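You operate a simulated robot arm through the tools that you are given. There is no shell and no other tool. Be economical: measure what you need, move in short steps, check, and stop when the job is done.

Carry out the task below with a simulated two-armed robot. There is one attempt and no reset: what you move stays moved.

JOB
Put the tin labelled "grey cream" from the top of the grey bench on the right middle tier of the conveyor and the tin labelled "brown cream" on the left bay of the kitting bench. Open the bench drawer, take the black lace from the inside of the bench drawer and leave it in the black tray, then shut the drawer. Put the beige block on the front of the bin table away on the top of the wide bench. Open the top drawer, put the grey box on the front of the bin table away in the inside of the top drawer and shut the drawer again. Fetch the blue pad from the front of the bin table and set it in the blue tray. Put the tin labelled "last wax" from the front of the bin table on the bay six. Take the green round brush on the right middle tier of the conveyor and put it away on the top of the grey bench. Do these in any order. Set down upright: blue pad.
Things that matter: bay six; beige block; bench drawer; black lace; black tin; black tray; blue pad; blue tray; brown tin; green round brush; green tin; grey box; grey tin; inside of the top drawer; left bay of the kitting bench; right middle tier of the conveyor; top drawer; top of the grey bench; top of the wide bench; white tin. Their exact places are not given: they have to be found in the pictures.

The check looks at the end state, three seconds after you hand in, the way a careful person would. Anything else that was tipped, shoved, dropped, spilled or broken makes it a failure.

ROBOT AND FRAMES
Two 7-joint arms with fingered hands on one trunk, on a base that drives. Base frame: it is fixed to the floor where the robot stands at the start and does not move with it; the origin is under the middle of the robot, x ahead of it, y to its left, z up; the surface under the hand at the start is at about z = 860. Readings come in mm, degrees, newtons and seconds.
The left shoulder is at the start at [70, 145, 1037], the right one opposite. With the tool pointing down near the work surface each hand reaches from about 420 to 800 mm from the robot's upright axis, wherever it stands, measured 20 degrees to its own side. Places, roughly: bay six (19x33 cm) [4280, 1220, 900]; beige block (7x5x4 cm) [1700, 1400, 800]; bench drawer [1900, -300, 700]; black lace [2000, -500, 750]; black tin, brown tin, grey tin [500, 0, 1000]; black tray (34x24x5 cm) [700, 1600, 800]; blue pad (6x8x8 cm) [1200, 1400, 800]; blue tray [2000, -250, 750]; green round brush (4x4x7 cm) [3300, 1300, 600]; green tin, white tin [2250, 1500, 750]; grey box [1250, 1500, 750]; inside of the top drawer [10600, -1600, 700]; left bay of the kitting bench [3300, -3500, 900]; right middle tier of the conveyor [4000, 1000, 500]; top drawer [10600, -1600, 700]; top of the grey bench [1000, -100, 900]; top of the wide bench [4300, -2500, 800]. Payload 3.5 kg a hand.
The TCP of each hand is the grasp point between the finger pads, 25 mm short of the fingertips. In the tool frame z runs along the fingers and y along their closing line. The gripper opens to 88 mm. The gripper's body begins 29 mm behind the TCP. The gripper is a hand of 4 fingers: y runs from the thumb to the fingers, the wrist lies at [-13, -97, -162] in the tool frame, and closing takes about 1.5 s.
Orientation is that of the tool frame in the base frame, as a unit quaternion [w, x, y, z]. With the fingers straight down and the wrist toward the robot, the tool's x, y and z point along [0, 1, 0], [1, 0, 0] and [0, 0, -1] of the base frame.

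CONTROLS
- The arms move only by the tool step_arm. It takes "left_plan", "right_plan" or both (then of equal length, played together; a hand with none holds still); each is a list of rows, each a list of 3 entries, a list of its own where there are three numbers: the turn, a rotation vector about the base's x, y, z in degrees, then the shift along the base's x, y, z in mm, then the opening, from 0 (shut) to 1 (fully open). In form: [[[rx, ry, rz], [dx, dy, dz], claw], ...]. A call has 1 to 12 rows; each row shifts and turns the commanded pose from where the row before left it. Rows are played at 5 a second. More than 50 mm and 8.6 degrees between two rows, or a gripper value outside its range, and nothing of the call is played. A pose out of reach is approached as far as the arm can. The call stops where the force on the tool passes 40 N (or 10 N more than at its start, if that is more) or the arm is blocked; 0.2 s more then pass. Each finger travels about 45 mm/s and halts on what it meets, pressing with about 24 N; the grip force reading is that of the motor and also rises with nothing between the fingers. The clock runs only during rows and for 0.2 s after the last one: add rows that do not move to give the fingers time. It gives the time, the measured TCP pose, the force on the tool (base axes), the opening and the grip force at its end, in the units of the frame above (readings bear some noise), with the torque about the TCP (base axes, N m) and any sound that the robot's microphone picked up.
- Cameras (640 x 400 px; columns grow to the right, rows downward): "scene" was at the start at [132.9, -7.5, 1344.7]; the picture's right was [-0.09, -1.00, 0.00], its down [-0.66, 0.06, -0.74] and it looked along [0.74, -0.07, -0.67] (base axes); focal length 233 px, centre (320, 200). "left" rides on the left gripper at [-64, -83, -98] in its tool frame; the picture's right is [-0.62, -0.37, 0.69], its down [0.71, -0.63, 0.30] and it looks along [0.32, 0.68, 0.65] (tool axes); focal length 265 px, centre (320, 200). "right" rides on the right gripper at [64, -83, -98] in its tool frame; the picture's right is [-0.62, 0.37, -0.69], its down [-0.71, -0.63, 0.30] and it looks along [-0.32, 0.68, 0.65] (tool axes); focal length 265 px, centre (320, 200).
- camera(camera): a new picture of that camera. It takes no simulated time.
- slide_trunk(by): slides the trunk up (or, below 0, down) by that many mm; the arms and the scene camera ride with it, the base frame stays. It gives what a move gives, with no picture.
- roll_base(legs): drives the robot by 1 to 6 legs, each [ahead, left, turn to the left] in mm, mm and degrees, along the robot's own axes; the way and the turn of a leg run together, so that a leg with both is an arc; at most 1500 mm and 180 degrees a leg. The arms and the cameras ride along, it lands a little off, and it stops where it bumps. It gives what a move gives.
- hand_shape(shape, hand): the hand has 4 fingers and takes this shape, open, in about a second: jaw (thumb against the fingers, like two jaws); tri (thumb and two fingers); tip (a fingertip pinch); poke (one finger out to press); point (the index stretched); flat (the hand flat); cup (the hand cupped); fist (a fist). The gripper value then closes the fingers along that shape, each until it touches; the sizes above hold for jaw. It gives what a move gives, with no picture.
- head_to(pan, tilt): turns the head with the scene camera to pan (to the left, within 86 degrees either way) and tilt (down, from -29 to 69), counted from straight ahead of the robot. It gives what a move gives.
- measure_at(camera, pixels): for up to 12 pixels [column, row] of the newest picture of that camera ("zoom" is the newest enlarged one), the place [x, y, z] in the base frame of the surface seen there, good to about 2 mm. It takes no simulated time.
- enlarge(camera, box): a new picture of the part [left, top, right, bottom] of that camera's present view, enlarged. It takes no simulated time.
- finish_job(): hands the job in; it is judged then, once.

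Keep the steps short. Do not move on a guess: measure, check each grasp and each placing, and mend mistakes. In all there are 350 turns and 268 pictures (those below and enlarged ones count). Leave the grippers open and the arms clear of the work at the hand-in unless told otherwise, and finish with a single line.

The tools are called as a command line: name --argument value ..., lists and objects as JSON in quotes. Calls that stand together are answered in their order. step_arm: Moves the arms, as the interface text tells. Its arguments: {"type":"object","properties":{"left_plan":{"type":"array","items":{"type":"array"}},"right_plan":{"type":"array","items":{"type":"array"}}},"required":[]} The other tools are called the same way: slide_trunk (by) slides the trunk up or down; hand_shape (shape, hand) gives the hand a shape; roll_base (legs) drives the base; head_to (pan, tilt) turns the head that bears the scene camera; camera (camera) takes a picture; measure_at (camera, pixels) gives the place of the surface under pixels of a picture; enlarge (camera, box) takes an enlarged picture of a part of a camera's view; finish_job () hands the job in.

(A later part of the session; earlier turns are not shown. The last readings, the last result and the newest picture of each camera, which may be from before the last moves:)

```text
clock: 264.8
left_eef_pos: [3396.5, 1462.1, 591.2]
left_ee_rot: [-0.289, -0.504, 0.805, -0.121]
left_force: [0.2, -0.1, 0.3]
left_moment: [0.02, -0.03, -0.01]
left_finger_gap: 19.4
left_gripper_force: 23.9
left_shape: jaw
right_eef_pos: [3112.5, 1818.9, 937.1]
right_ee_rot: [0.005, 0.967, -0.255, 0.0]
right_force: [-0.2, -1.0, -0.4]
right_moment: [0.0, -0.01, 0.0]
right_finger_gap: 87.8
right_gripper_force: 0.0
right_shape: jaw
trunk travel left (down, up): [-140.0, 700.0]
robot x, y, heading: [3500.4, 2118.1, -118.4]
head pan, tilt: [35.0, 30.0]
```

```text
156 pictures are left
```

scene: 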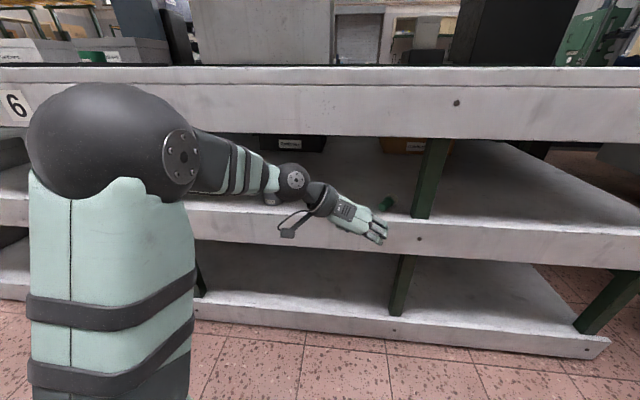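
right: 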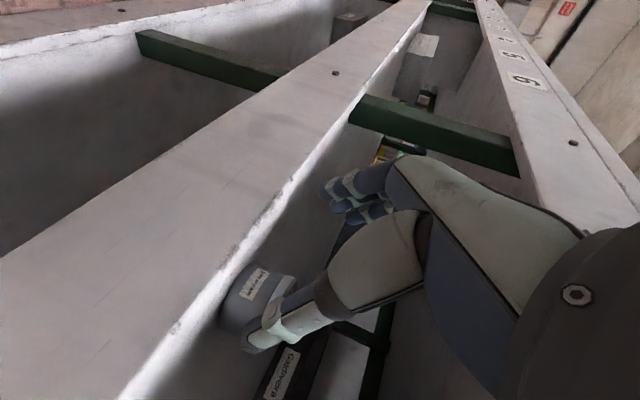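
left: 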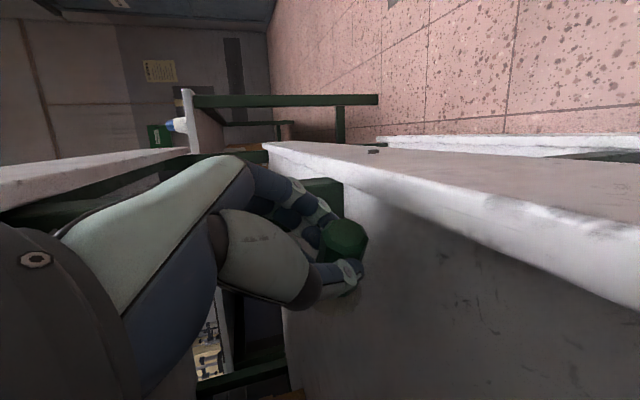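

Brush held. Back out 250 mm and inspect from the scene camera, including the grey tin.

roll_base --legs '[[-250, 0, 0]]'

camera --camera "scene"

enlarge --camera "scene" --box '[240, 120, 440, 260]'

```text
clock: 266.6
left_eef_pos: [3514.8, 1680.2, 591.5]
left_ee_rot: [-0.289, -0.503, 0.806, -0.12]
left_force: [0.3, -0.1, -0.4]
left_moment: [0.0, -0.01, 0.02]
left_finger_gap: 19.5
left_gripper_force: 23.7
left_shape: jaw
right_eef_pos: [3232.7, 2039.3, 938.5]
right_ee_rot: [0.003, 0.966, -0.258, 0.0]
right_force: [-0.3, 0.2, -0.6]
right_moment: [-0.06, 0.01, -0.01]
right_finger_gap: 87.5
right_gripper_force: 0.1
right_shape: jaw
trunk travel left (down, up): [-140.0, 700.0]
robot x, y, heading: [3617.6, 2337.4, -118.7]
head pan, tilt: [35.0, 30.0]
```

```text
155 pictures are left
```

scene: 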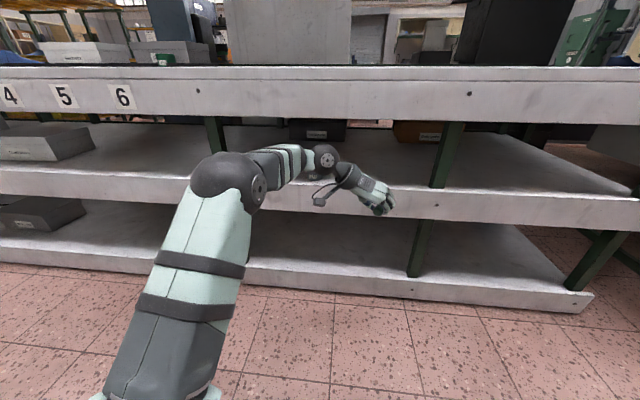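

```text
2.86 times, centred on (340, 190) of scene
```

zoom: 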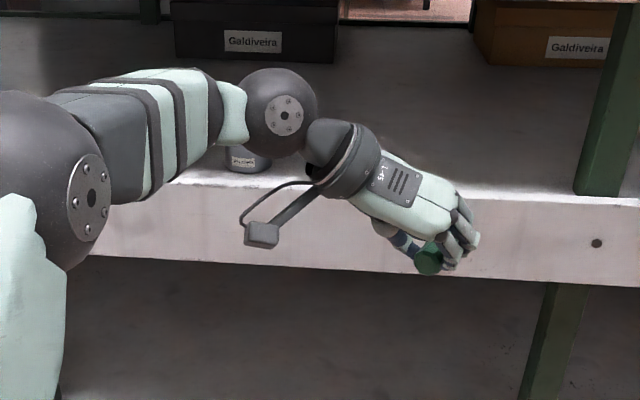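

Brush held, grey tin fine. Raise the trunk, turn to −90° and strafe along the aisle to the blue pad.

slide_trunk --by 460

roll_base --legs '[[0, 0, 28.7], [0, -1150, 0], [0, -1090, 0]]'

head_to --pan -10 --tilt 40

camera --camera "scene"

```text
refused: 460 is not a number from -400 to 400
```

```text
clock: 279.1
left_eef_pos: [1598.6, 1706.7, 590.9]
left_ee_rot: [0.251, 0.684, -0.659, 0.186]
left_force: [0.0, -0.4, -0.3]
left_moment: [0.03, 0.02, 0.02]
left_finger_gap: 18.3
left_gripper_force: 23.4
left_shape: jaw
right_eef_pos: [1183.4, 1891.2, 938.6]
right_ee_rot: [0.004, 1.0, -0.014, 0.001]
right_force: [0.4, 0.0, -0.2]
right_moment: [-0.02, -0.01, 0.02]
right_finger_gap: 87.7
right_gripper_force: 0.2
right_shape: jaw
trunk travel left (down, up): [-140.0, 700.0]
robot x, y, heading: [1381.6, 2334.2, -90.6]
head pan, tilt: [35.0, 30.0]
```

```text
clock: 280.2
left_eef_pos: [1599.4, 1705.7, 591.4]
left_ee_rot: [0.252, 0.684, -0.659, 0.186]
left_force: [-0.3, 0.3, -0.8]
left_moment: [-0.02, 0.01, -0.01]
left_finger_gap: 18.6
left_gripper_force: 23.7
left_shape: jaw
right_eef_pos: [1182.4, 1890.2, 938.3]
right_ee_rot: [0.004, 1.0, -0.016, 0.001]
right_force: [-0.4, 0.0, 0.1]
right_moment: [-0.01, -0.02, -0.01]
right_finger_gap: 87.8
right_gripper_force: 0.1
right_shape: jaw
trunk travel left (down, up): [-140.0, 700.0]
robot x, y, heading: [1384.5, 2334.9, -90.7]
head pan, tilt: [-10.0, 40.0]
```

```text
153 pictures are left
```

scene: 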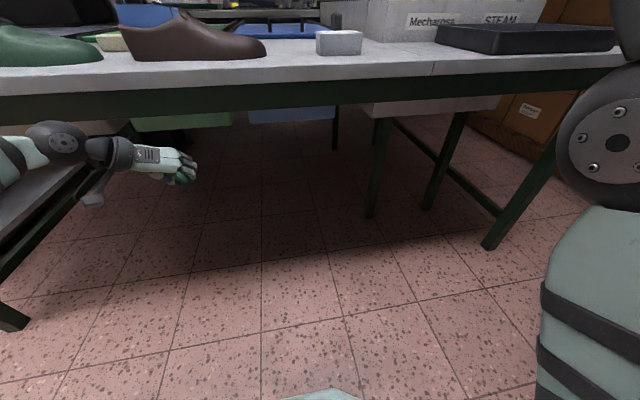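

The trunk didn't rise (limit 400 per call). The left hand is low near the table edge, so I back up 150 mm before raising.

roll_base --legs '[[-150, 0, 0.6]]'

slide_trunk --by 400

slide_trunk --by 60

roll_base --legs '[[510, 0, 0]]'

camera --camera "scene"

```text
clock: 281.6
left_eef_pos: [1608.5, 1855.8, 591.9]
left_ee_rot: [0.25, 0.687, -0.656, 0.188]
left_force: [-0.9, 0.1, -0.8]
left_moment: [0.03, 0.01, -0.03]
left_finger_gap: 18.3
left_gripper_force: 24.0
left_shape: jaw
right_eef_pos: [1187.7, 2035.2, 938.6]
right_ee_rot: [0.005, 1.0, -0.01, 0.001]
right_force: [1.0, 0.4, -0.7]
right_moment: [-0.02, 0.01, 0.0]
right_finger_gap: 87.6
right_gripper_force: 0.1
right_shape: jaw
trunk travel left (down, up): [-140.0, 700.0]
robot x, y, heading: [1384.4, 2480.8, -90.0]
head pan, tilt: [-10.0, 40.0]
```

```text
clock: 285.4
left_eef_pos: [1607.8, 1856.1, 991.7]
left_ee_rot: [0.25, 0.687, -0.656, 0.188]
left_force: [-0.1, -0.7, -0.9]
left_moment: [0.05, -0.01, -0.02]
left_finger_gap: 18.3
left_gripper_force: 24.0
left_shape: jaw
right_eef_pos: [1188.3, 2034.3, 1338.0]
right_ee_rot: [0.003, 1.0, -0.009, 0.001]
right_force: [-0.2, -0.3, 0.3]
right_moment: [-0.02, 0.01, -0.01]
right_finger_gap: 87.8
right_gripper_force: 0.0
right_shape: jaw
trunk travel left (down, up): [-540.0, 300.0]
robot x, y, heading: [1380.9, 2482.0, -90.1]
head pan, tilt: [-10.0, 40.0]
```

```text
clock: 286.4
left_eef_pos: [1608.7, 1855.7, 1051.8]
left_ee_rot: [0.251, 0.688, -0.655, 0.188]
left_force: [0.3, -0.1, -1.2]
left_moment: [0.06, 0.03, 0.01]
left_finger_gap: 18.2
left_gripper_force: 23.4
left_shape: jaw
right_eef_pos: [1188.2, 2034.6, 1399.0]
right_ee_rot: [0.005, 1.0, -0.009, 0.001]
right_force: [-0.2, 0.1, -0.3]
right_moment: [-0.01, -0.01, 0.0]
right_finger_gap: 87.9
right_gripper_force: 0.0
right_shape: jaw
trunk travel left (down, up): [-600.0, 240.0]
robot x, y, heading: [1384.8, 2483.0, -90.1]
head pan, tilt: [-10.0, 40.0]
```

```text
clock: 289.4
left_eef_pos: [1607.6, 1342.7, 1052.2]
left_ee_rot: [0.251, 0.687, -0.656, 0.188]
left_force: [0.1, -0.7, -0.5]
left_moment: [-0.03, 0.0, 0.02]
left_finger_gap: 18.3
left_gripper_force: 23.9
left_shape: jaw
right_eef_pos: [1188.0, 1521.0, 1398.4]
right_ee_rot: [0.005, 1.0, -0.01, 0.002]
right_force: [0.1, 0.3, -0.9]
right_moment: [0.01, 0.01, 0.01]
right_finger_gap: 88.0
right_gripper_force: 0.0
right_shape: jaw
trunk travel left (down, up): [-600.0, 240.0]
robot x, y, heading: [1383.3, 1967.5, -90.1]
head pan, tilt: [-10.0, 40.0]
```

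```text
152 pictures are left
```

scene: 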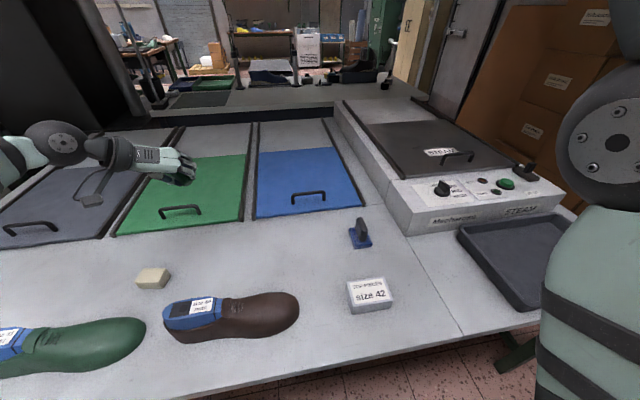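

enlarge --camera "scene" --box '[320, 200, 400, 260]'

enlarge --camera "scene" --box '[130, 140, 210, 200]'

```text
6.67 times, centred on (360, 230) of scene
```

zoom: 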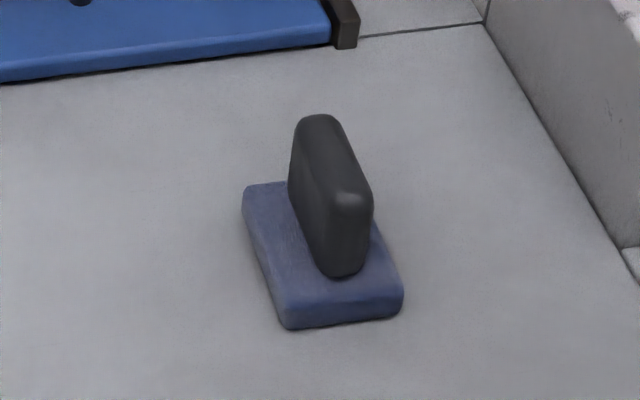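

```text
6.67 times, centred on (170, 170) of scene
```

zoom: 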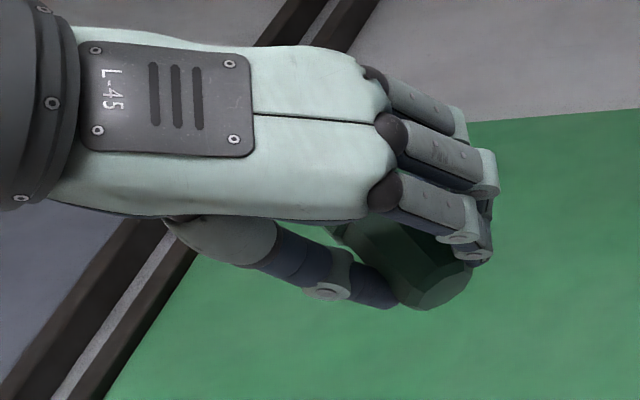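

measure_at --camera "scene" --pixels '[[359.5, 219], [363.5, 229], [361.5, 224], [356.5, 228], [349.5, 229], [355.5, 246], [371, 243.5], [361, 238], [366, 235], [340, 250]]'

```text
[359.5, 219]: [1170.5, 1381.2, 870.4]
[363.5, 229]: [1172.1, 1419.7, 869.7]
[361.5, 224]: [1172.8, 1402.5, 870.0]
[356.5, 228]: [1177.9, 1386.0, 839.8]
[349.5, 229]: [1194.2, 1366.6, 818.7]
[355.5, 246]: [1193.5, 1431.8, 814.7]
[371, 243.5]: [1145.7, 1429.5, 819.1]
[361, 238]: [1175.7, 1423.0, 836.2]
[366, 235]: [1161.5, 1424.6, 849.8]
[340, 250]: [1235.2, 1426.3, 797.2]
```

Pad centre (1170,1400): handle 20 mm thick in x, 52 long in y, top z 870; base top z 820. I'll grip across its thickness: yaw the right hand +90° while bringing it above.

step_arm --right_plan '[[[0, 0, 8.2], [-1.6, -11, -36], 1], [[0, 0, 8.2], [-1.6, -11, -36], 1], [[0, 0, 8.2], [-1.6, -11, -36], 1], [[0, 0, 8.2], [-1.6, -11, -36], 1], [[0, 0, 8.2], [-1.6, -11, -36], 1], [[0, 0, 8.2], [-1.6, -11, -36], 1], [[0, 0, 8.2], [-1.6, -11, -36], 1], [[0, 0, 8.2], [-1.6, -11, -36], 1], [[0, 0, 8.2], [-1.6, -11, -36], 1], [[0, 0, 8.2], [-1.6, -11, -36], 1], [[0, 0, 8.2], [-1.6, -11, -36], 1], [[0, 0, 0], [0, 0, 0], 1]]'

camera --camera "right"

camera --camera "scene"

```text
clock: 292.0
left_eef_pos: [1606.7, 1342.5, 1051.6]
left_ee_rot: [0.25, 0.687, -0.656, 0.188]
left_force: [0.7, -0.8, -1.2]
left_moment: [0.0, 0.01, 0.0]
left_finger_gap: 18.6
left_gripper_force: 23.6
left_shape: jaw
right_eef_pos: [1167.5, 1402.2, 1005.6]
right_ee_rot: [0.002, 0.713, 0.701, 0.003]
right_force: [0.9, 0.4, 0.6]
right_moment: [0.03, 0.03, -0.01]
right_finger_gap: 87.9
right_gripper_force: 0.2
right_shape: jaw
trunk travel left (down, up): [-600.0, 240.0]
robot x, y, heading: [1382.6, 1965.8, -90.4]
head pan, tilt: [-10.0, 40.0]
```

```text
149 pictures are left
```

right: 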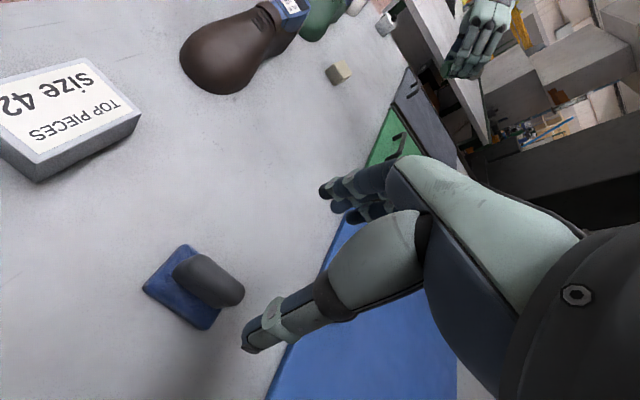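

```text
148 pictures are left
```

scene: 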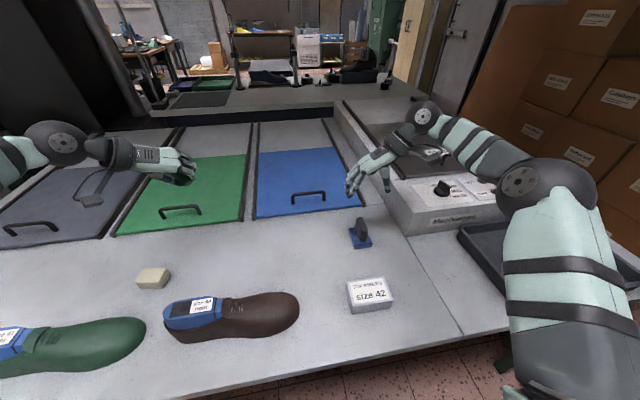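

Handle appears exactly where predicted. Lower to z≈850 and close.

step_arm --right_plan '[[[0, 0, 0], [1, -1, -40], 1], [[0, 0, 0], [1, -1, -40], 1], [[0, 0, 0], [0, 0, -40], 1], [[0, 0, 0], [0, 0, -25], 1], [[0, 0, 0], [0, 0, -10], 1], [[0, 0, 0], [0, 0, 0], 1]]'

camera --camera "right"

```text
clock: 293.4
left_eef_pos: [1607.5, 1341.3, 1051.2]
left_ee_rot: [0.251, 0.688, -0.655, 0.188]
left_force: [0.4, -0.6, -0.4]
left_moment: [-0.01, 0.0, 0.02]
left_finger_gap: 18.5
left_gripper_force: 23.6
left_shape: jaw
right_eef_pos: [1171.0, 1397.9, 848.4]
right_ee_rot: [0.002, 0.714, 0.7, 0.004]
right_force: [-0.6, 1.0, 0.1]
right_moment: [-0.02, -0.02, 0.01]
right_finger_gap: 87.5
right_gripper_force: 0.1
right_shape: jaw
trunk travel left (down, up): [-600.0, 240.0]
robot x, y, heading: [1386.0, 1969.2, -90.1]
head pan, tilt: [-10.0, 40.0]
```

```text
147 pictures are left
```

right: 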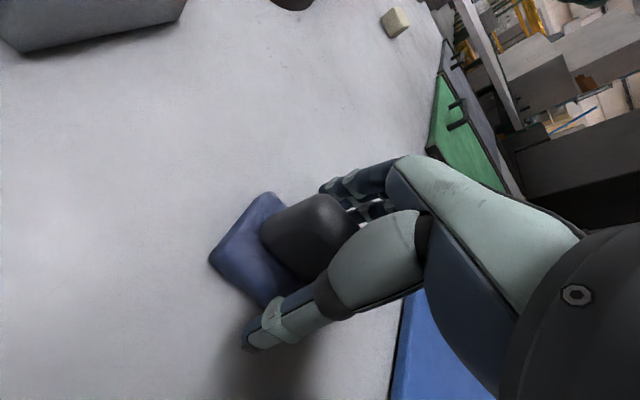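

Handle is between thumb and fingers. Close.

step_arm --right_plan '[[[0, 0, 0], [0, 0, 0], 0.7], [[0, 0, 0], [0, 0, 0], 0.5], [[0, 0, 0], [0, 0, 0], 0.3], [[0, 0, 0], [0, 0, 0], 0.15], [[0, 0, 0], [0, 0, 0], 0], [[0, 0, 0], [0, 0, 0], 0], [[0, 0, 0], [0, 0, 0], 0], [[0, 0, 0], [0, 0, 0], 0], [[0, 0, 0], [0, 0, 0], 0]]'

step_arm --right_plan '[[[0, 0, 0], [0, 0, 20], 0], [[0, 0, 0], [0, 0, 45], 0], [[0, 0, 0], [0, 0, 45], 0], [[0, 0, 0], [0, 0, 45], 0], [[0, 0, 0], [0, 0, 45], 0], [[0, 0, 0], [0, 0, 45], 0], [[0, 0, 0], [0, 0, 45], 0], [[0, 0, 0], [0, 0, 0], 0]]'

camera --camera "right"

camera --camera "scene"

```text
clock: 295.4
left_eef_pos: [1607.2, 1342.4, 1050.7]
left_ee_rot: [0.251, 0.687, -0.655, 0.188]
left_force: [-0.1, -0.3, 0.2]
left_moment: [0.04, 0.01, -0.01]
left_finger_gap: 18.2
left_gripper_force: 24.1
left_shape: jaw
right_eef_pos: [1171.0, 1398.5, 848.3]
right_ee_rot: [0.002, 0.713, 0.701, 0.004]
right_force: [-0.1, 0.6, -0.1]
right_moment: [-0.01, -0.05, 0.01]
right_finger_gap: 16.0
right_gripper_force: 24.2
right_shape: jaw
trunk travel left (down, up): [-600.0, 240.0]
robot x, y, heading: [1387.8, 1966.6, -90.2]
head pan, tilt: [-10.0, 40.0]
```

```text
clock: 296.7
left_eef_pos: [1607.3, 1342.3, 1052.2]
left_ee_rot: [0.251, 0.687, -0.655, 0.188]
left_force: [-1.5, -0.4, -0.3]
left_moment: [0.03, -0.01, 0.02]
left_finger_gap: 18.3
left_gripper_force: 24.3
left_shape: jaw
right_eef_pos: [1175.8, 1394.7, 1063.5]
right_ee_rot: [0.013, 0.719, 0.694, 0.006]
right_force: [22.9, -4.3, -17.1]
right_moment: [-0.74, 0.92, -1.26]
right_finger_gap: 16.5
right_gripper_force: 23.8
right_shape: jaw
trunk travel left (down, up): [-600.0, 240.0]
robot x, y, heading: [1381.5, 1968.5, -90.1]
head pan, tilt: [-10.0, 40.0]
stopped in row 6 (right hand): the force on the tool passed its limit at 173 N (the readings are from after the stop); the commanded pose is now the measured one
```

```text
146 pictures are left
```

right: 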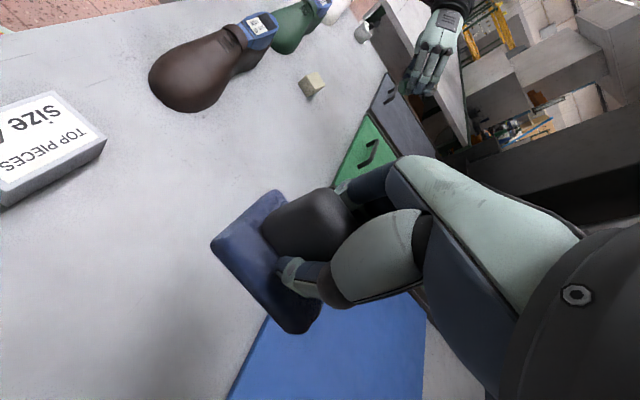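

```text
145 pictures are left
```

scene: 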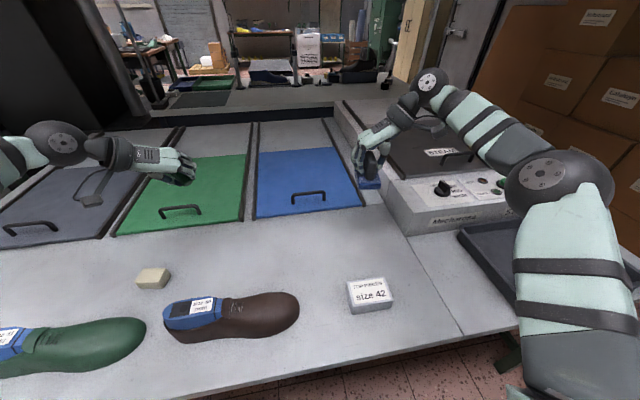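

Pad held; the wrist bound at that height. Ease down and pull toward me.

step_arm --right_plan '[[[0, 0, 0], [-8, 5, -12], 0], [[0, 0, 0], [0, 25, -5], 0], [[0, 0, 0], [0, 30, 0], 0], [[0, 0, 0], [0, 30, 0], 0], [[0, 0, 0], [0, 0, 0], 0]]'

camera --camera "right"

```text
clock: 297.9
left_eef_pos: [1607.6, 1341.5, 1051.1]
left_ee_rot: [0.25, 0.688, -0.655, 0.188]
left_force: [0.2, -0.7, -1.1]
left_moment: [-0.02, 0.02, 0.01]
left_finger_gap: 18.1
left_gripper_force: 24.1
left_shape: jaw
right_eef_pos: [1166.1, 1483.8, 1045.9]
right_ee_rot: [0.012, 0.719, 0.695, 0.006]
right_force: [-0.5, 0.0, -1.4]
right_moment: [-0.02, 0.01, 0.02]
right_finger_gap: 16.3
right_gripper_force: 24.3
right_shape: jaw
trunk travel left (down, up): [-600.0, 240.0]
robot x, y, heading: [1386.5, 1970.0, -90.1]
head pan, tilt: [-10.0, 40.0]
```

```text
144 pictures are left
```

right: 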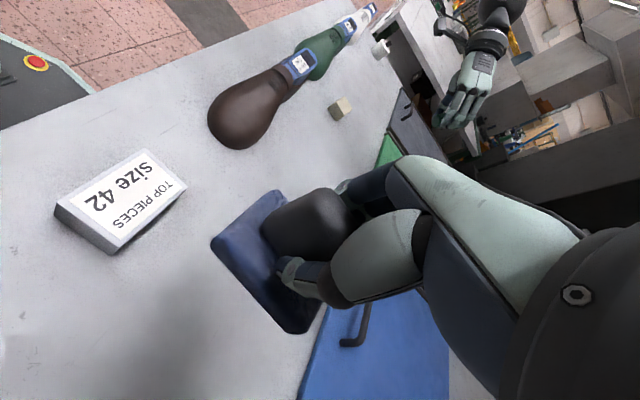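

Now drive to the far side of the grey bench. First back off, turn to heading 0, and reverse to the start end.

roll_base --legs '[[-250, 0, 0], [0, 0, 90], [-730, -30, 0], [-720, -30, 0]]'

```text
clock: 310.8
left_eef_pos: [546.6, 2363.7, 1052.1]
left_ee_rot: [0.041, 0.949, 0.031, 0.31]
left_force: [0.1, -0.4, -0.2]
left_moment: [0.05, 0.04, 0.01]
left_finger_gap: 18.2
left_gripper_force: 24.1
left_shape: jaw
right_eef_pos: [410.7, 1919.6, 1048.3]
right_ee_rot: [0.005, 0.007, 1.0, 0.012]
right_force: [0.6, -0.3, -0.1]
right_moment: [-0.02, -0.01, 0.0]
right_finger_gap: 16.3
right_gripper_force: 23.8
right_shape: jaw
trunk travel left (down, up): [-600.0, 240.0]
robot x, y, heading: [-73.6, 2128.5, 0.7]
head pan, tilt: [-10.0, 40.0]
```

roll_base --legs '[[0, 0, -0.7], [0, -1050, 0], [0, -1000, 0]]'

```text
clock: 321.3
left_eef_pos: [586.7, 327.1, 1051.1]
left_ee_rot: [0.039, 0.949, 0.038, 0.311]
left_force: [0.2, 0.0, -0.2]
left_moment: [-0.01, 0.01, -0.03]
left_finger_gap: 18.4
left_gripper_force: 23.2
left_shape: jaw
right_eef_pos: [457.6, -118.6, 1046.2]
right_ee_rot: [0.004, -0.001, 1.0, 0.013]
right_force: [0.7, 0.3, -1.6]
right_moment: [-0.01, 0.03, -0.01]
right_finger_gap: 16.3
right_gripper_force: 23.5
right_shape: jaw
trunk travel left (down, up): [-600.0, 240.0]
robot x, y, heading: [-35.5, 79.4, 1.8]
head pan, tilt: [-10.0, 40.0]
```

I'm at the grey bench's end, so I put the brush down here on the free spot where the brown tin stood. Adjust the base slightly and look.

roll_base --legs '[[-60, -110, -1.8]]'

head_to --pan 5 --tilt 50

camera --camera "scene"

camera --camera "left"

```text
clock: 322.6
left_eef_pos: [535.8, 197.9, 1050.4]
left_ee_rot: [0.043, 0.95, 0.025, 0.309]
left_force: [-0.2, -0.2, -0.5]
left_moment: [-0.01, -0.01, 0.0]
left_finger_gap: 18.5
left_gripper_force: 23.6
left_shape: jaw
right_eef_pos: [394.5, -244.3, 1047.1]
right_ee_rot: [0.005, 0.015, 1.0, 0.012]
right_force: [0.0, -0.2, -1.1]
right_moment: [0.02, -0.02, -0.02]
right_finger_gap: 16.2
right_gripper_force: 24.2
right_shape: jaw
trunk travel left (down, up): [-600.0, 240.0]
robot x, y, heading: [-91.0, -28.7, 0.2]
head pan, tilt: [-10.0, 40.0]
```

```text
clock: 323.3
left_eef_pos: [535.4, 196.3, 1051.9]
left_ee_rot: [0.043, 0.95, 0.025, 0.309]
left_force: [-0.3, 0.5, -0.9]
left_moment: [-0.02, 0.02, 0.01]
left_finger_gap: 18.4
left_gripper_force: 24.3
left_shape: jaw
right_eef_pos: [394.5, -246.1, 1048.1]
right_ee_rot: [0.005, 0.014, 1.0, 0.013]
right_force: [-0.2, 0.3, -0.7]
right_moment: [0.01, -0.03, -0.01]
right_finger_gap: 16.0
right_gripper_force: 24.1
right_shape: jaw
trunk travel left (down, up): [-600.0, 240.0]
robot x, y, heading: [-88.8, -25.0, 0.2]
head pan, tilt: [5.0, 50.0]
```

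```text
143 pictures are left
```

scene: 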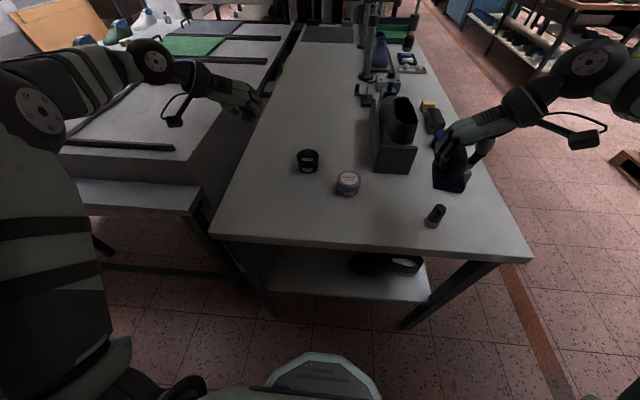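

```text
142 pictures are left
```

left: 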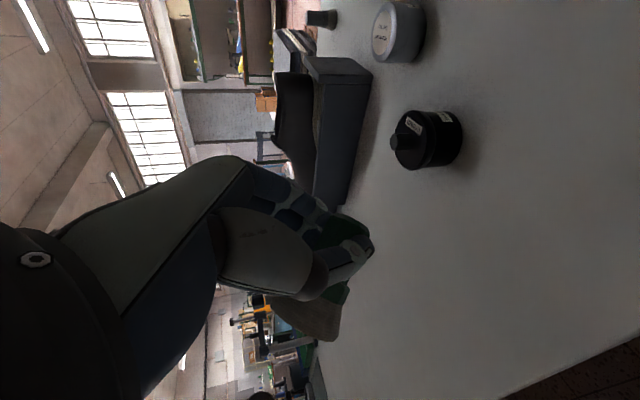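

enlarge --camera "left" --box '[220, 170, 420, 350]'

enlarge --camera "scene" --box '[160, 50, 280, 130]'

measure_at --camera "scene" --pixels '[[270, 210], [215, 235], [240, 180], [262, 170], [275, 140]]'

```text
2.22 times, centred on (320, 260) of left
```

zoom: 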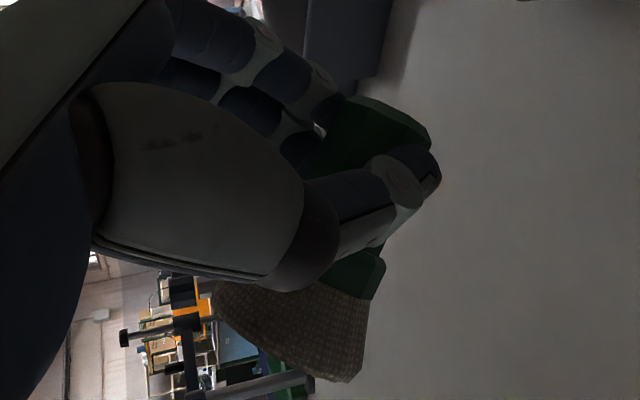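

```text
5.00 times, centred on (220, 90) of scene
```

zoom: 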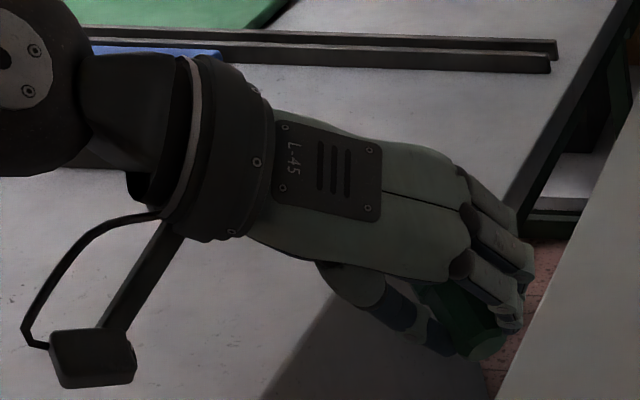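

```text
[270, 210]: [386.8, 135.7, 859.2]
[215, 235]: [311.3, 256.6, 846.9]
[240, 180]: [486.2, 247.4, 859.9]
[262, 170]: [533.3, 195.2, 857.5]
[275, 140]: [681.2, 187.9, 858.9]
```

Brush is horizontal, bristles ahead. Lower over (455,170) to z≈905, then creep.

step_arm --left_plan '[[[0, 0, 0], [-40, -13, 0], 0], [[0, 0, 0], [-40, -13, 0], 0], [[0, 0, 0], [0, 0, -45], 0], [[0, 0, 0], [0, 0, -45], 0], [[0, 0, 0], [0, 0, -40], 0], [[0, 0, 0], [0, 0, -15], 0], [[0, 0, 0], [0, 0, 0], 0]]'

step_arm --left_plan '[[[0, 0, 0], [0, 0, -4], 0], [[0, 0, 0], [0, 0, -4], 0], [[0, 0, 0], [0, 0, -3], 0], [[0, 0, 0], [0, 0, 0], 0]]'

camera --camera "left"

enlarge --camera "scene" --box '[180, 130, 320, 230]'

```text
clock: 324.9
left_eef_pos: [455.3, 171.2, 905.4]
left_ee_rot: [0.043, 0.95, 0.025, 0.31]
left_force: [0.3, 0.7, 0.2]
left_moment: [0.02, 0.01, 0.03]
left_finger_gap: 18.6
left_gripper_force: 24.2
left_shape: jaw
right_eef_pos: [394.1, -245.8, 1047.7]
right_ee_rot: [0.004, 0.014, 1.0, 0.013]
right_force: [0.1, 0.4, 0.1]
right_moment: [-0.01, 0.01, 0.02]
right_finger_gap: 16.2
right_gripper_force: 24.0
right_shape: jaw
trunk travel left (down, up): [-600.0, 240.0]
robot x, y, heading: [-89.8, -29.0, -0.0]
head pan, tilt: [5.0, 50.0]
```

```text
clock: 325.9
left_eef_pos: [456.3, 170.8, 896.6]
left_ee_rot: [0.043, 0.949, 0.024, 0.31]
left_force: [0.1, 0.2, 3.0]
left_moment: [-0.01, -0.04, 0.01]
left_finger_gap: 18.5
left_gripper_force: 23.5
left_shape: jaw
right_eef_pos: [393.0, -243.9, 1047.4]
right_ee_rot: [0.004, 0.014, 1.0, 0.012]
right_force: [-0.5, 0.2, -1.3]
right_moment: [0.0, 0.01, 0.01]
right_finger_gap: 16.2
right_gripper_force: 24.3
right_shape: jaw
trunk travel left (down, up): [-600.0, 240.0]
robot x, y, heading: [-89.2, -29.3, 0.3]
head pan, tilt: [5.0, 50.0]
```

```text
139 pictures are left
```

left: 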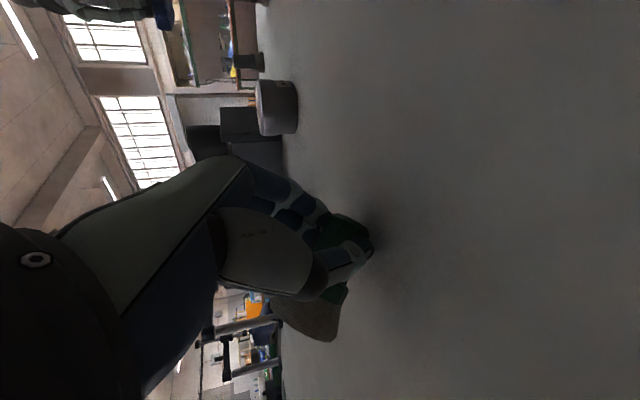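

```text
4.00 times, centred on (250, 180) of scene
```

zoom: 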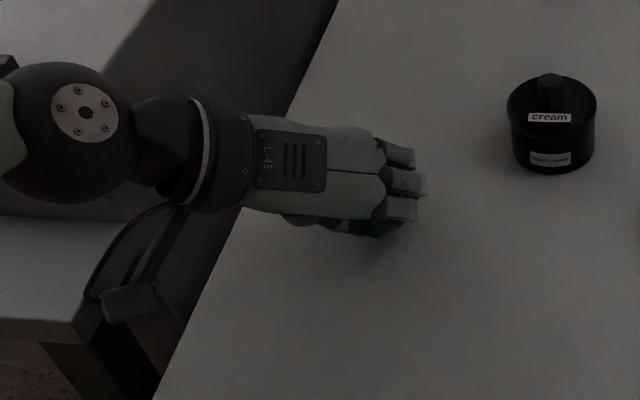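

Contact (3 N). Release slowly and lift away.

step_arm --left_plan '[[[0, 0, 0], [0, 0, 0], 0.3], [[0, 0, 0], [0, 0, 0], 0.4], [[0, 0, 0], [0, 0, 0], 0.6], [[0, 0, 0], [0, 0, 0], 0.8], [[0, 0, 0], [0, 0, 0], 0.8], [[0, 0, 0], [0, 0, 0], 0.8], [[0, 0, 0], [0, 0, 20], 0.8], [[0, 0, 0], [0, 0, 40], 0.8], [[0, 0, 0], [0, 0, 45], 0.8], [[0, 0, 0], [0, 0, 45], 1]]'

camera --camera "left"

enlarge --camera "scene" --box '[180, 110, 320, 220]'

```text
clock: 328.1
left_eef_pos: [452.7, 169.5, 1043.3]
left_ee_rot: [0.043, 0.949, 0.025, 0.31]
left_force: [-0.8, 0.0, -0.1]
left_moment: [-0.02, -0.06, -0.01]
left_finger_gap: 87.6
left_gripper_force: 0.1
left_shape: jaw
right_eef_pos: [392.7, -245.1, 1047.9]
right_ee_rot: [0.006, 0.014, 1.0, 0.013]
right_force: [-0.1, 0.5, -0.4]
right_moment: [-0.03, 0.0, -0.04]
right_finger_gap: 16.4
right_gripper_force: 24.0
right_shape: jaw
trunk travel left (down, up): [-600.0, 240.0]
robot x, y, heading: [-90.5, -24.9, 0.4]
head pan, tilt: [5.0, 50.0]
```

```text
137 pictures are left
```

left: 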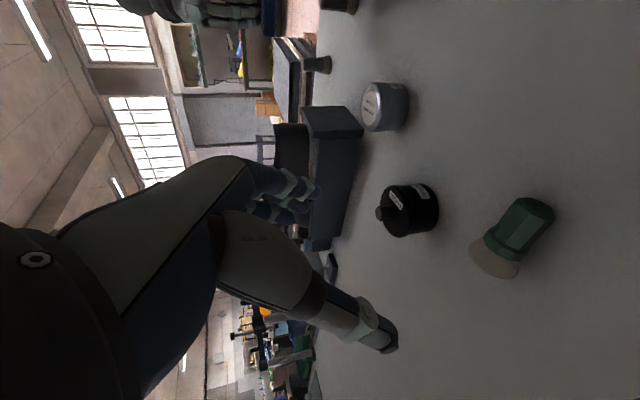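

```text
3.64 times, centred on (250, 165) of scene
```

zoom: 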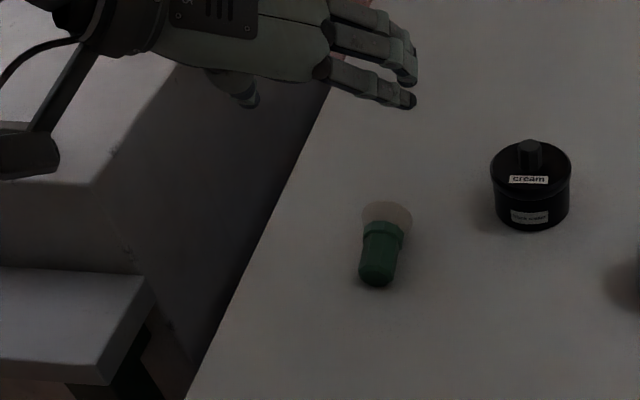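

The brush lies on the grey bench top. Now return the left hand to its normal downward pose.

step_arm --left_plan '[[[0, 8.4, 0], [0, 5, 15], 1], [[0, 8.4, 0], [0, 5, 15], 1], [[0, 8.4, 0], [0, 5, 15], 1], [[0, 8.4, 0], [0, 5, 15], 1], [[0, 2.5, 0], [0, 5, 10], 1], [[0, 0, 8.2], [0, 0, 0], 1], [[0, 0, 8.2], [0, 0, 0], 1], [[0, 0, 8.2], [0, 0, 0], 1], [[0, 0, 8.2], [0, 0, 0], 1], [[0, 0, 8.2], [0, 0, 0], 1], [[0, 0, 8.2], [0, 0, 0], 1], [[0, 0, 8.2], [0, 0, 0], 1]]'

step_arm --left_plan '[[[0, 0, 8.2], [0, 0, 10], 1], [[0, 0, 8.2], [0, 0, 10], 1], [[0, 0, 8.2], [0, 0, 10], 1], [[0, 0, 6], [0, 0, 10], 1], [[0, 0, 0], [0, 0, 0], 1]]'

```text
clock: 330.7
left_eef_pos: [453.8, 194.7, 1115.5]
left_ee_rot: [0.029, 0.857, 0.513, 0.016]
left_force: [-0.4, -0.5, -0.2]
left_moment: [0.02, 0.01, 0.01]
left_finger_gap: 87.9
left_gripper_force: 0.0
left_shape: jaw
right_eef_pos: [393.6, -246.0, 1046.7]
right_ee_rot: [0.004, 0.015, 1.0, 0.012]
right_force: [-0.3, -0.8, -0.5]
right_moment: [0.02, 0.02, -0.01]
right_finger_gap: 16.3
right_gripper_force: 23.8
right_shape: jaw
trunk travel left (down, up): [-600.0, 240.0]
robot x, y, heading: [-89.6, -30.0, 0.3]
head pan, tilt: [5.0, 50.0]
```

```text
clock: 331.9
left_eef_pos: [456.0, 196.0, 1154.8]
left_ee_rot: [0.024, 0.692, 0.721, 0.022]
left_force: [-0.7, -0.1, -0.6]
left_moment: [0.0, 0.01, -0.01]
left_finger_gap: 87.5
left_gripper_force: 0.0
left_shape: jaw
right_eef_pos: [393.7, -243.9, 1047.5]
right_ee_rot: [0.004, 0.013, 1.0, 0.012]
right_force: [0.1, -0.2, -0.5]
right_moment: [0.0, -0.03, -0.03]
right_finger_gap: 16.0
right_gripper_force: 24.1
right_shape: jaw
trunk travel left (down, up): [-600.0, 240.0]
robot x, y, heading: [-88.2, -29.5, 0.0]
head pan, tilt: [5.0, 50.0]
```

step_arm --left_plan '[[[0, 3.7, 0], [0, 0, 0], 1], [[0, 0, -2.3], [0, 0, 0], 1]]'

roll_base --legs '[[0, -1370, 0], [1000, 0, 0], [930, 0, 0], [0, 0, 90]]'

head_to --pan 0 --tilt 35

camera --camera "scene"

```text
clock: 332.5
left_eef_pos: [454.0, 196.5, 1155.3]
left_ee_rot: [0.0, 0.707, 0.707, 0.0]
left_force: [-0.5, 0.3, -0.1]
left_moment: [0.0, 0.01, 0.04]
left_finger_gap: 87.7
left_gripper_force: 0.1
left_shape: jaw
right_eef_pos: [393.3, -244.0, 1046.8]
right_ee_rot: [0.005, 0.013, 1.0, 0.012]
right_force: [0.2, 0.2, -1.1]
right_moment: [0.0, 0.0, 0.02]
right_finger_gap: 16.3
right_gripper_force: 23.9
right_shape: jaw
trunk travel left (down, up): [-600.0, 240.0]
robot x, y, heading: [-86.5, -31.7, 0.4]
head pan, tilt: [5.0, 50.0]
```

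```text
clock: 352.2
left_eef_pos: [1628.1, -848.5, 1155.6]
left_ee_rot: [0.0, 0.039, 0.999, 0.001]
left_force: [0.0, 0.2, -0.3]
left_moment: [-0.01, 0.0, 0.03]
left_finger_gap: 87.5
left_gripper_force: 0.0
left_shape: jaw
right_eef_pos: [2064.1, -943.0, 1047.5]
right_ee_rot: [-0.005, -0.668, 0.744, 0.012]
right_force: [-0.2, 0.4, -0.8]
right_moment: [0.03, 0.01, 0.02]
right_finger_gap: 16.1
right_gripper_force: 23.9
right_shape: jaw
trunk travel left (down, up): [-600.0, 240.0]
robot x, y, heading: [1808.3, -1406.9, 85.5]
head pan, tilt: [5.0, 50.0]
```

```text
clock: 352.9
left_eef_pos: [1628.3, -847.6, 1155.2]
left_ee_rot: [0.0, 0.04, 0.999, 0.001]
left_force: [-0.8, -0.6, -0.5]
left_moment: [0.01, 0.0, -0.01]
left_finger_gap: 87.6
left_gripper_force: 0.0
left_shape: jaw
right_eef_pos: [2063.8, -943.0, 1047.9]
right_ee_rot: [-0.005, -0.669, 0.744, 0.011]
right_force: [-0.1, 0.2, -0.8]
right_moment: [0.04, 0.0, 0.0]
right_finger_gap: 16.2
right_gripper_force: 23.5
right_shape: jaw
trunk travel left (down, up): [-600.0, 240.0]
robot x, y, heading: [1809.8, -1408.6, 85.6]
head pan, tilt: [0.0, 35.0]
```

```text
135 pictures are left
```

scene: 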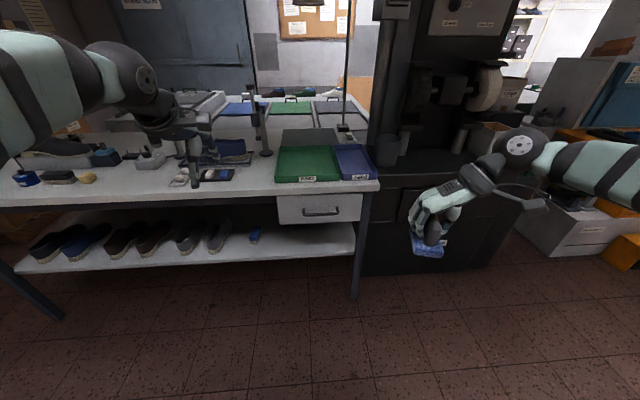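

I see the trays and drawer. Measure the blue tray, drawer and handle.

measure_at --camera "scene" --pixels '[[341, 179], [378, 178], [334, 148], [366, 147], [355, 165], [320, 212], [303, 213], [337, 211], [280, 222], [362, 218], [300, 190], [290, 165]]'

enlarge --camera "scene" --box '[260, 120, 400, 240]'

```text
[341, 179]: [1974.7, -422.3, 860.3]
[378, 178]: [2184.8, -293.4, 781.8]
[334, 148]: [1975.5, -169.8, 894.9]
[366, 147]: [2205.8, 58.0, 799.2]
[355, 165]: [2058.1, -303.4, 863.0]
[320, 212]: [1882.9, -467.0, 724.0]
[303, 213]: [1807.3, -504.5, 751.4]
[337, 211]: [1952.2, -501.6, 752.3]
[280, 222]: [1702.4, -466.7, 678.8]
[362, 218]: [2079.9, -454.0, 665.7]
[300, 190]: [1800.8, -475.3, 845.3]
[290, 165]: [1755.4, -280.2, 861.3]
```

```text
3.33 times, centred on (330, 180) of scene
```

zoom: 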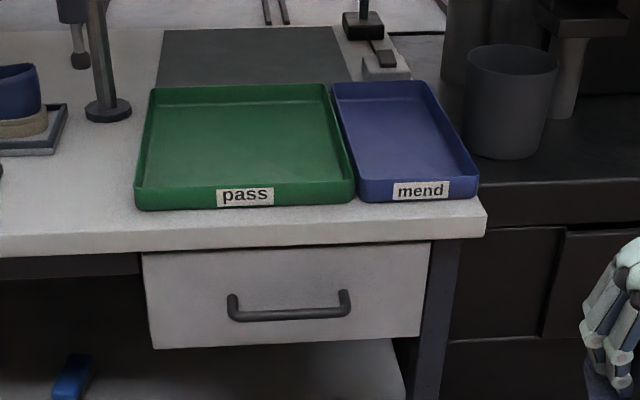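

measure_at --camera "zoom" --pixels '[[108, 113], [97, 30], [78, 55], [360, 30], [380, 70], [20, 130], [480, 200], [352, 200], [335, 90], [430, 85]]'

```text
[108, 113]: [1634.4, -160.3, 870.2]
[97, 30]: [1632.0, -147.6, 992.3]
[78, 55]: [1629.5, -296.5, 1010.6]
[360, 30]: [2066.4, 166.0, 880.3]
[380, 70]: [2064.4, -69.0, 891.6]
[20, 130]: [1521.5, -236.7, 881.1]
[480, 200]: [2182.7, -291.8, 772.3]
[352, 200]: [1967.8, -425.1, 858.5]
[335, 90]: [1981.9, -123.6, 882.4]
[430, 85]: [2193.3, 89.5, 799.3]
```

A stand with a pole is at (1632,−150…−300). I pull the left hand inward and back to avoid it, then approach.

step_arm --left_plan '[[[0, 0, 0], [25, -35, 15], 1], [[0, 0, 0], [25, -35, 15], 1], [[0, 0, 0], [25, -35, 15], 1], [[0, 0, 0], [20, -35, 15], 1]]'

roll_base --legs '[[0, 0, 4.4], [595, -20, 0]]'

head_to --pan -10 --tilt 48

camera --camera "scene"

camera --camera "right"

```text
clock: 353.9
left_eef_pos: [1710.1, -944.2, 1248.2]
left_ee_rot: [0.005, 0.039, 0.999, -0.002]
left_force: [-0.1, -0.4, -0.3]
left_moment: [0.02, -0.03, 0.01]
left_finger_gap: 87.9
left_gripper_force: 0.1
left_shape: jaw
left hand out of reach, approached as far as the arm can: row 2, 3, 4
right_eef_pos: [2066.1, -943.8, 1047.2]
right_ee_rot: [-0.005, -0.668, 0.744, 0.013]
right_force: [-0.6, -0.3, -0.8]
right_moment: [0.02, 0.03, 0.0]
right_finger_gap: 15.8
right_gripper_force: 24.3
right_shape: jaw
trunk travel left (down, up): [-600.0, 240.0]
robot x, y, heading: [1811.5, -1409.8, 85.7]
head pan, tilt: [0.0, 35.0]
```

```text
clock: 357.8
left_eef_pos: [1691.8, -363.7, 1247.4]
left_ee_rot: [0.006, 0.002, 1.0, -0.001]
left_force: [0.6, -0.2, 0.2]
left_moment: [0.0, 0.02, -0.03]
left_finger_gap: 88.0
left_gripper_force: 0.1
left_shape: jaw
right_eef_pos: [2046.9, -336.9, 1046.9]
right_ee_rot: [-0.006, -0.696, 0.718, 0.011]
right_force: [-0.3, -0.6, -0.7]
right_moment: [0.0, -0.01, 0.03]
right_finger_gap: 16.1
right_gripper_force: 23.5
right_shape: jaw
trunk travel left (down, up): [-600.0, 240.0]
robot x, y, heading: [1825.5, -824.1, 90.0]
head pan, tilt: [0.0, 35.0]
```

```text
clock: 358.5
left_eef_pos: [1692.3, -361.7, 1247.3]
left_ee_rot: [0.006, 0.002, 1.0, -0.001]
left_force: [0.5, 0.5, -0.3]
left_moment: [0.0, 0.01, -0.01]
left_finger_gap: 87.6
left_gripper_force: 0.0
left_shape: jaw
right_eef_pos: [2048.2, -336.7, 1047.8]
right_ee_rot: [-0.005, -0.696, 0.718, 0.012]
right_force: [0.1, 0.3, -0.8]
right_moment: [-0.01, 0.04, -0.01]
right_finger_gap: 16.3
right_gripper_force: 24.3
right_shape: jaw
trunk travel left (down, up): [-600.0, 240.0]
robot x, y, heading: [1831.0, -820.8, 90.1]
head pan, tilt: [-10.0, 48.0]
```

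```text
133 pictures are left
```

scene: 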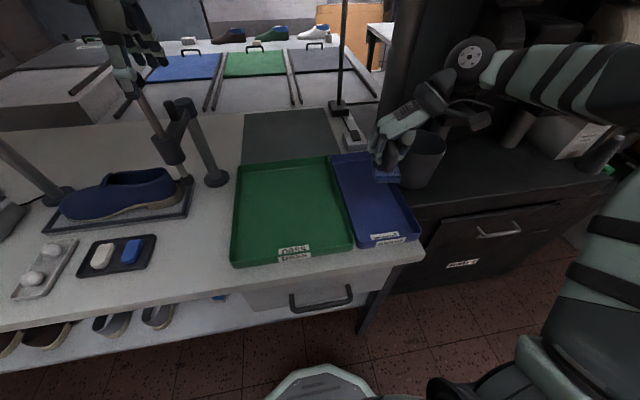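

```text
132 pictures are left
```

right: 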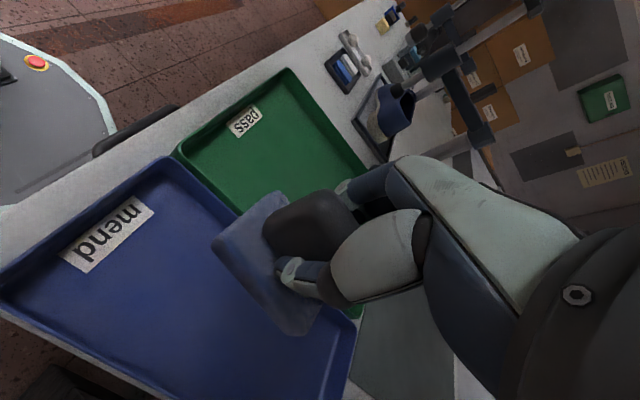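

measure_at --camera "scene" --pixels '[[332, 158], [358, 238], [418, 232], [358, 200], [385, 205], [370, 225], [410, 215], [345, 175], [430, 180], [440, 140]]'

```text
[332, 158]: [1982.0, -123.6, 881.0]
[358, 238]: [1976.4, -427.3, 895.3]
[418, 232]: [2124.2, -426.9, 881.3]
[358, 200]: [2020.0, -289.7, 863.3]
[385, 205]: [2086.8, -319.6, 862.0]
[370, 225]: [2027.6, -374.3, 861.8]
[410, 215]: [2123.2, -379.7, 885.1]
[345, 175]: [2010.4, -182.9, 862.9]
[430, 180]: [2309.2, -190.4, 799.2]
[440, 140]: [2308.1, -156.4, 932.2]
```

Tray inside is x 1982–2122, y −420…−125, floor z 862. Lower the pad at (2052,−310).

step_arm --right_plan '[[[0, 0, 0], [4, 27, 0], 0], [[0, 0, 0], [0, 0, -45], 0], [[0, 0, 0], [0, 0, -45], 0], [[0, 0, 0], [0, 0, -35], 0], [[0, 0, 0], [0, 0, 0], 0]]'

camera --camera "right"

```text
clock: 359.7
left_eef_pos: [1691.7, -362.5, 1247.5]
left_ee_rot: [0.006, 0.002, 1.0, -0.001]
left_force: [0.3, -0.7, 0.7]
left_moment: [0.0, -0.03, 0.02]
left_finger_gap: 87.7
left_gripper_force: 0.0
left_shape: jaw
right_eef_pos: [2051.6, -309.9, 922.7]
right_ee_rot: [-0.006, -0.696, 0.718, 0.013]
right_force: [0.0, 0.3, -1.3]
right_moment: [0.0, 0.02, 0.04]
right_finger_gap: 16.3
right_gripper_force: 23.7
right_shape: jaw
trunk travel left (down, up): [-600.0, 240.0]
robot x, y, heading: [1832.6, -818.2, 89.8]
head pan, tilt: [-10.0, 48.0]
```

```text
131 pictures are left
```

right: 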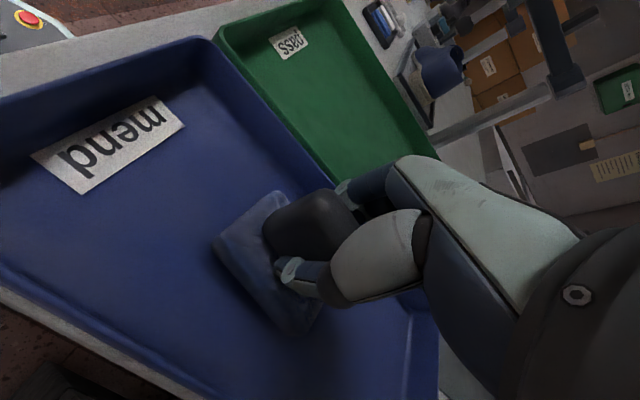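

Creep down until contact, then release.

step_arm --right_plan '[[[0, 0, 0], [0, 0, -3], 0], [[0, 0, 0], [0, 0, -3], 0], [[0, 0, 0], [0, 0, -2], 0], [[0, 0, 0], [0, 0, 0], 0]]'

```text
clock: 360.7
left_eef_pos: [1692.0, -362.7, 1246.9]
left_ee_rot: [0.007, 0.0, 1.0, -0.001]
left_force: [0.1, 0.0, 0.2]
left_moment: [0.03, 0.03, 0.0]
left_finger_gap: 87.4
left_gripper_force: 0.1
left_shape: jaw
right_eef_pos: [2051.7, -309.4, 915.0]
right_ee_rot: [-0.005, -0.696, 0.718, 0.012]
right_force: [-0.1, -0.4, -0.8]
right_moment: [0.04, 0.02, 0.0]
right_finger_gap: 16.1
right_gripper_force: 23.5
right_shape: jaw
trunk travel left (down, up): [-600.0, 240.0]
robot x, y, heading: [1833.8, -816.8, 90.2]
head pan, tilt: [-10.0, 48.0]
```

step_arm --right_plan '[[[0, 0, 0], [0, 0, -2], 0], [[0, 0, 0], [0, 0, 0], 0], [[0, 0, 0], [0, 0, 0], 0.3], [[0, 0, 0], [0, 0, 0], 0.5], [[0, 0, 0], [0, 0, 0], 0.7], [[0, 0, 0], [0, 0, 0], 0.7], [[0, 0, 0], [0, 0, 0], 0.7], [[0, 0, 0], [0, 0, 25], 0.7], [[0, 0, 0], [0, 0, 40], 0.7], [[0, 0, 0], [0, 0, 40], 0.8], [[0, 0, 0], [0, 0, 20], 1]]'

camera --camera "right"

```text
clock: 363.1
left_eef_pos: [1692.0, -363.2, 1247.1]
left_ee_rot: [0.008, 0.001, 1.0, 0.0]
left_force: [0.3, -0.5, -0.1]
left_moment: [0.02, 0.04, -0.02]
left_finger_gap: 88.0
left_gripper_force: 0.0
left_shape: jaw
right_eef_pos: [2052.7, -309.0, 1039.3]
right_ee_rot: [-0.005, -0.696, 0.718, 0.011]
right_force: [-0.5, -0.8, 0.2]
right_moment: [0.0, 0.01, 0.0]
right_finger_gap: 87.4
right_gripper_force: 0.1
right_shape: jaw
trunk travel left (down, up): [-600.0, 240.0]
robot x, y, heading: [1827.3, -817.2, 90.1]
head pan, tilt: [-10.0, 48.0]
```

```text
130 pictures are left
```

right: 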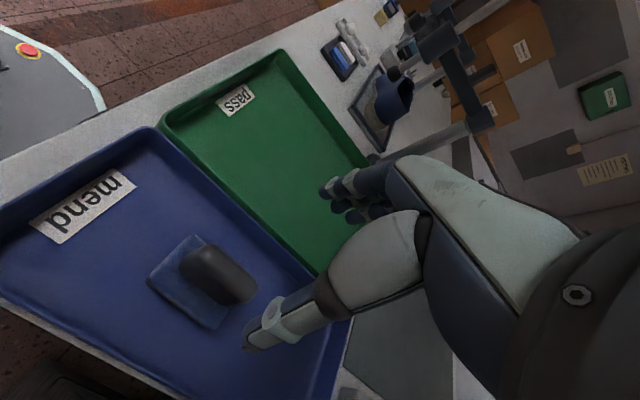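

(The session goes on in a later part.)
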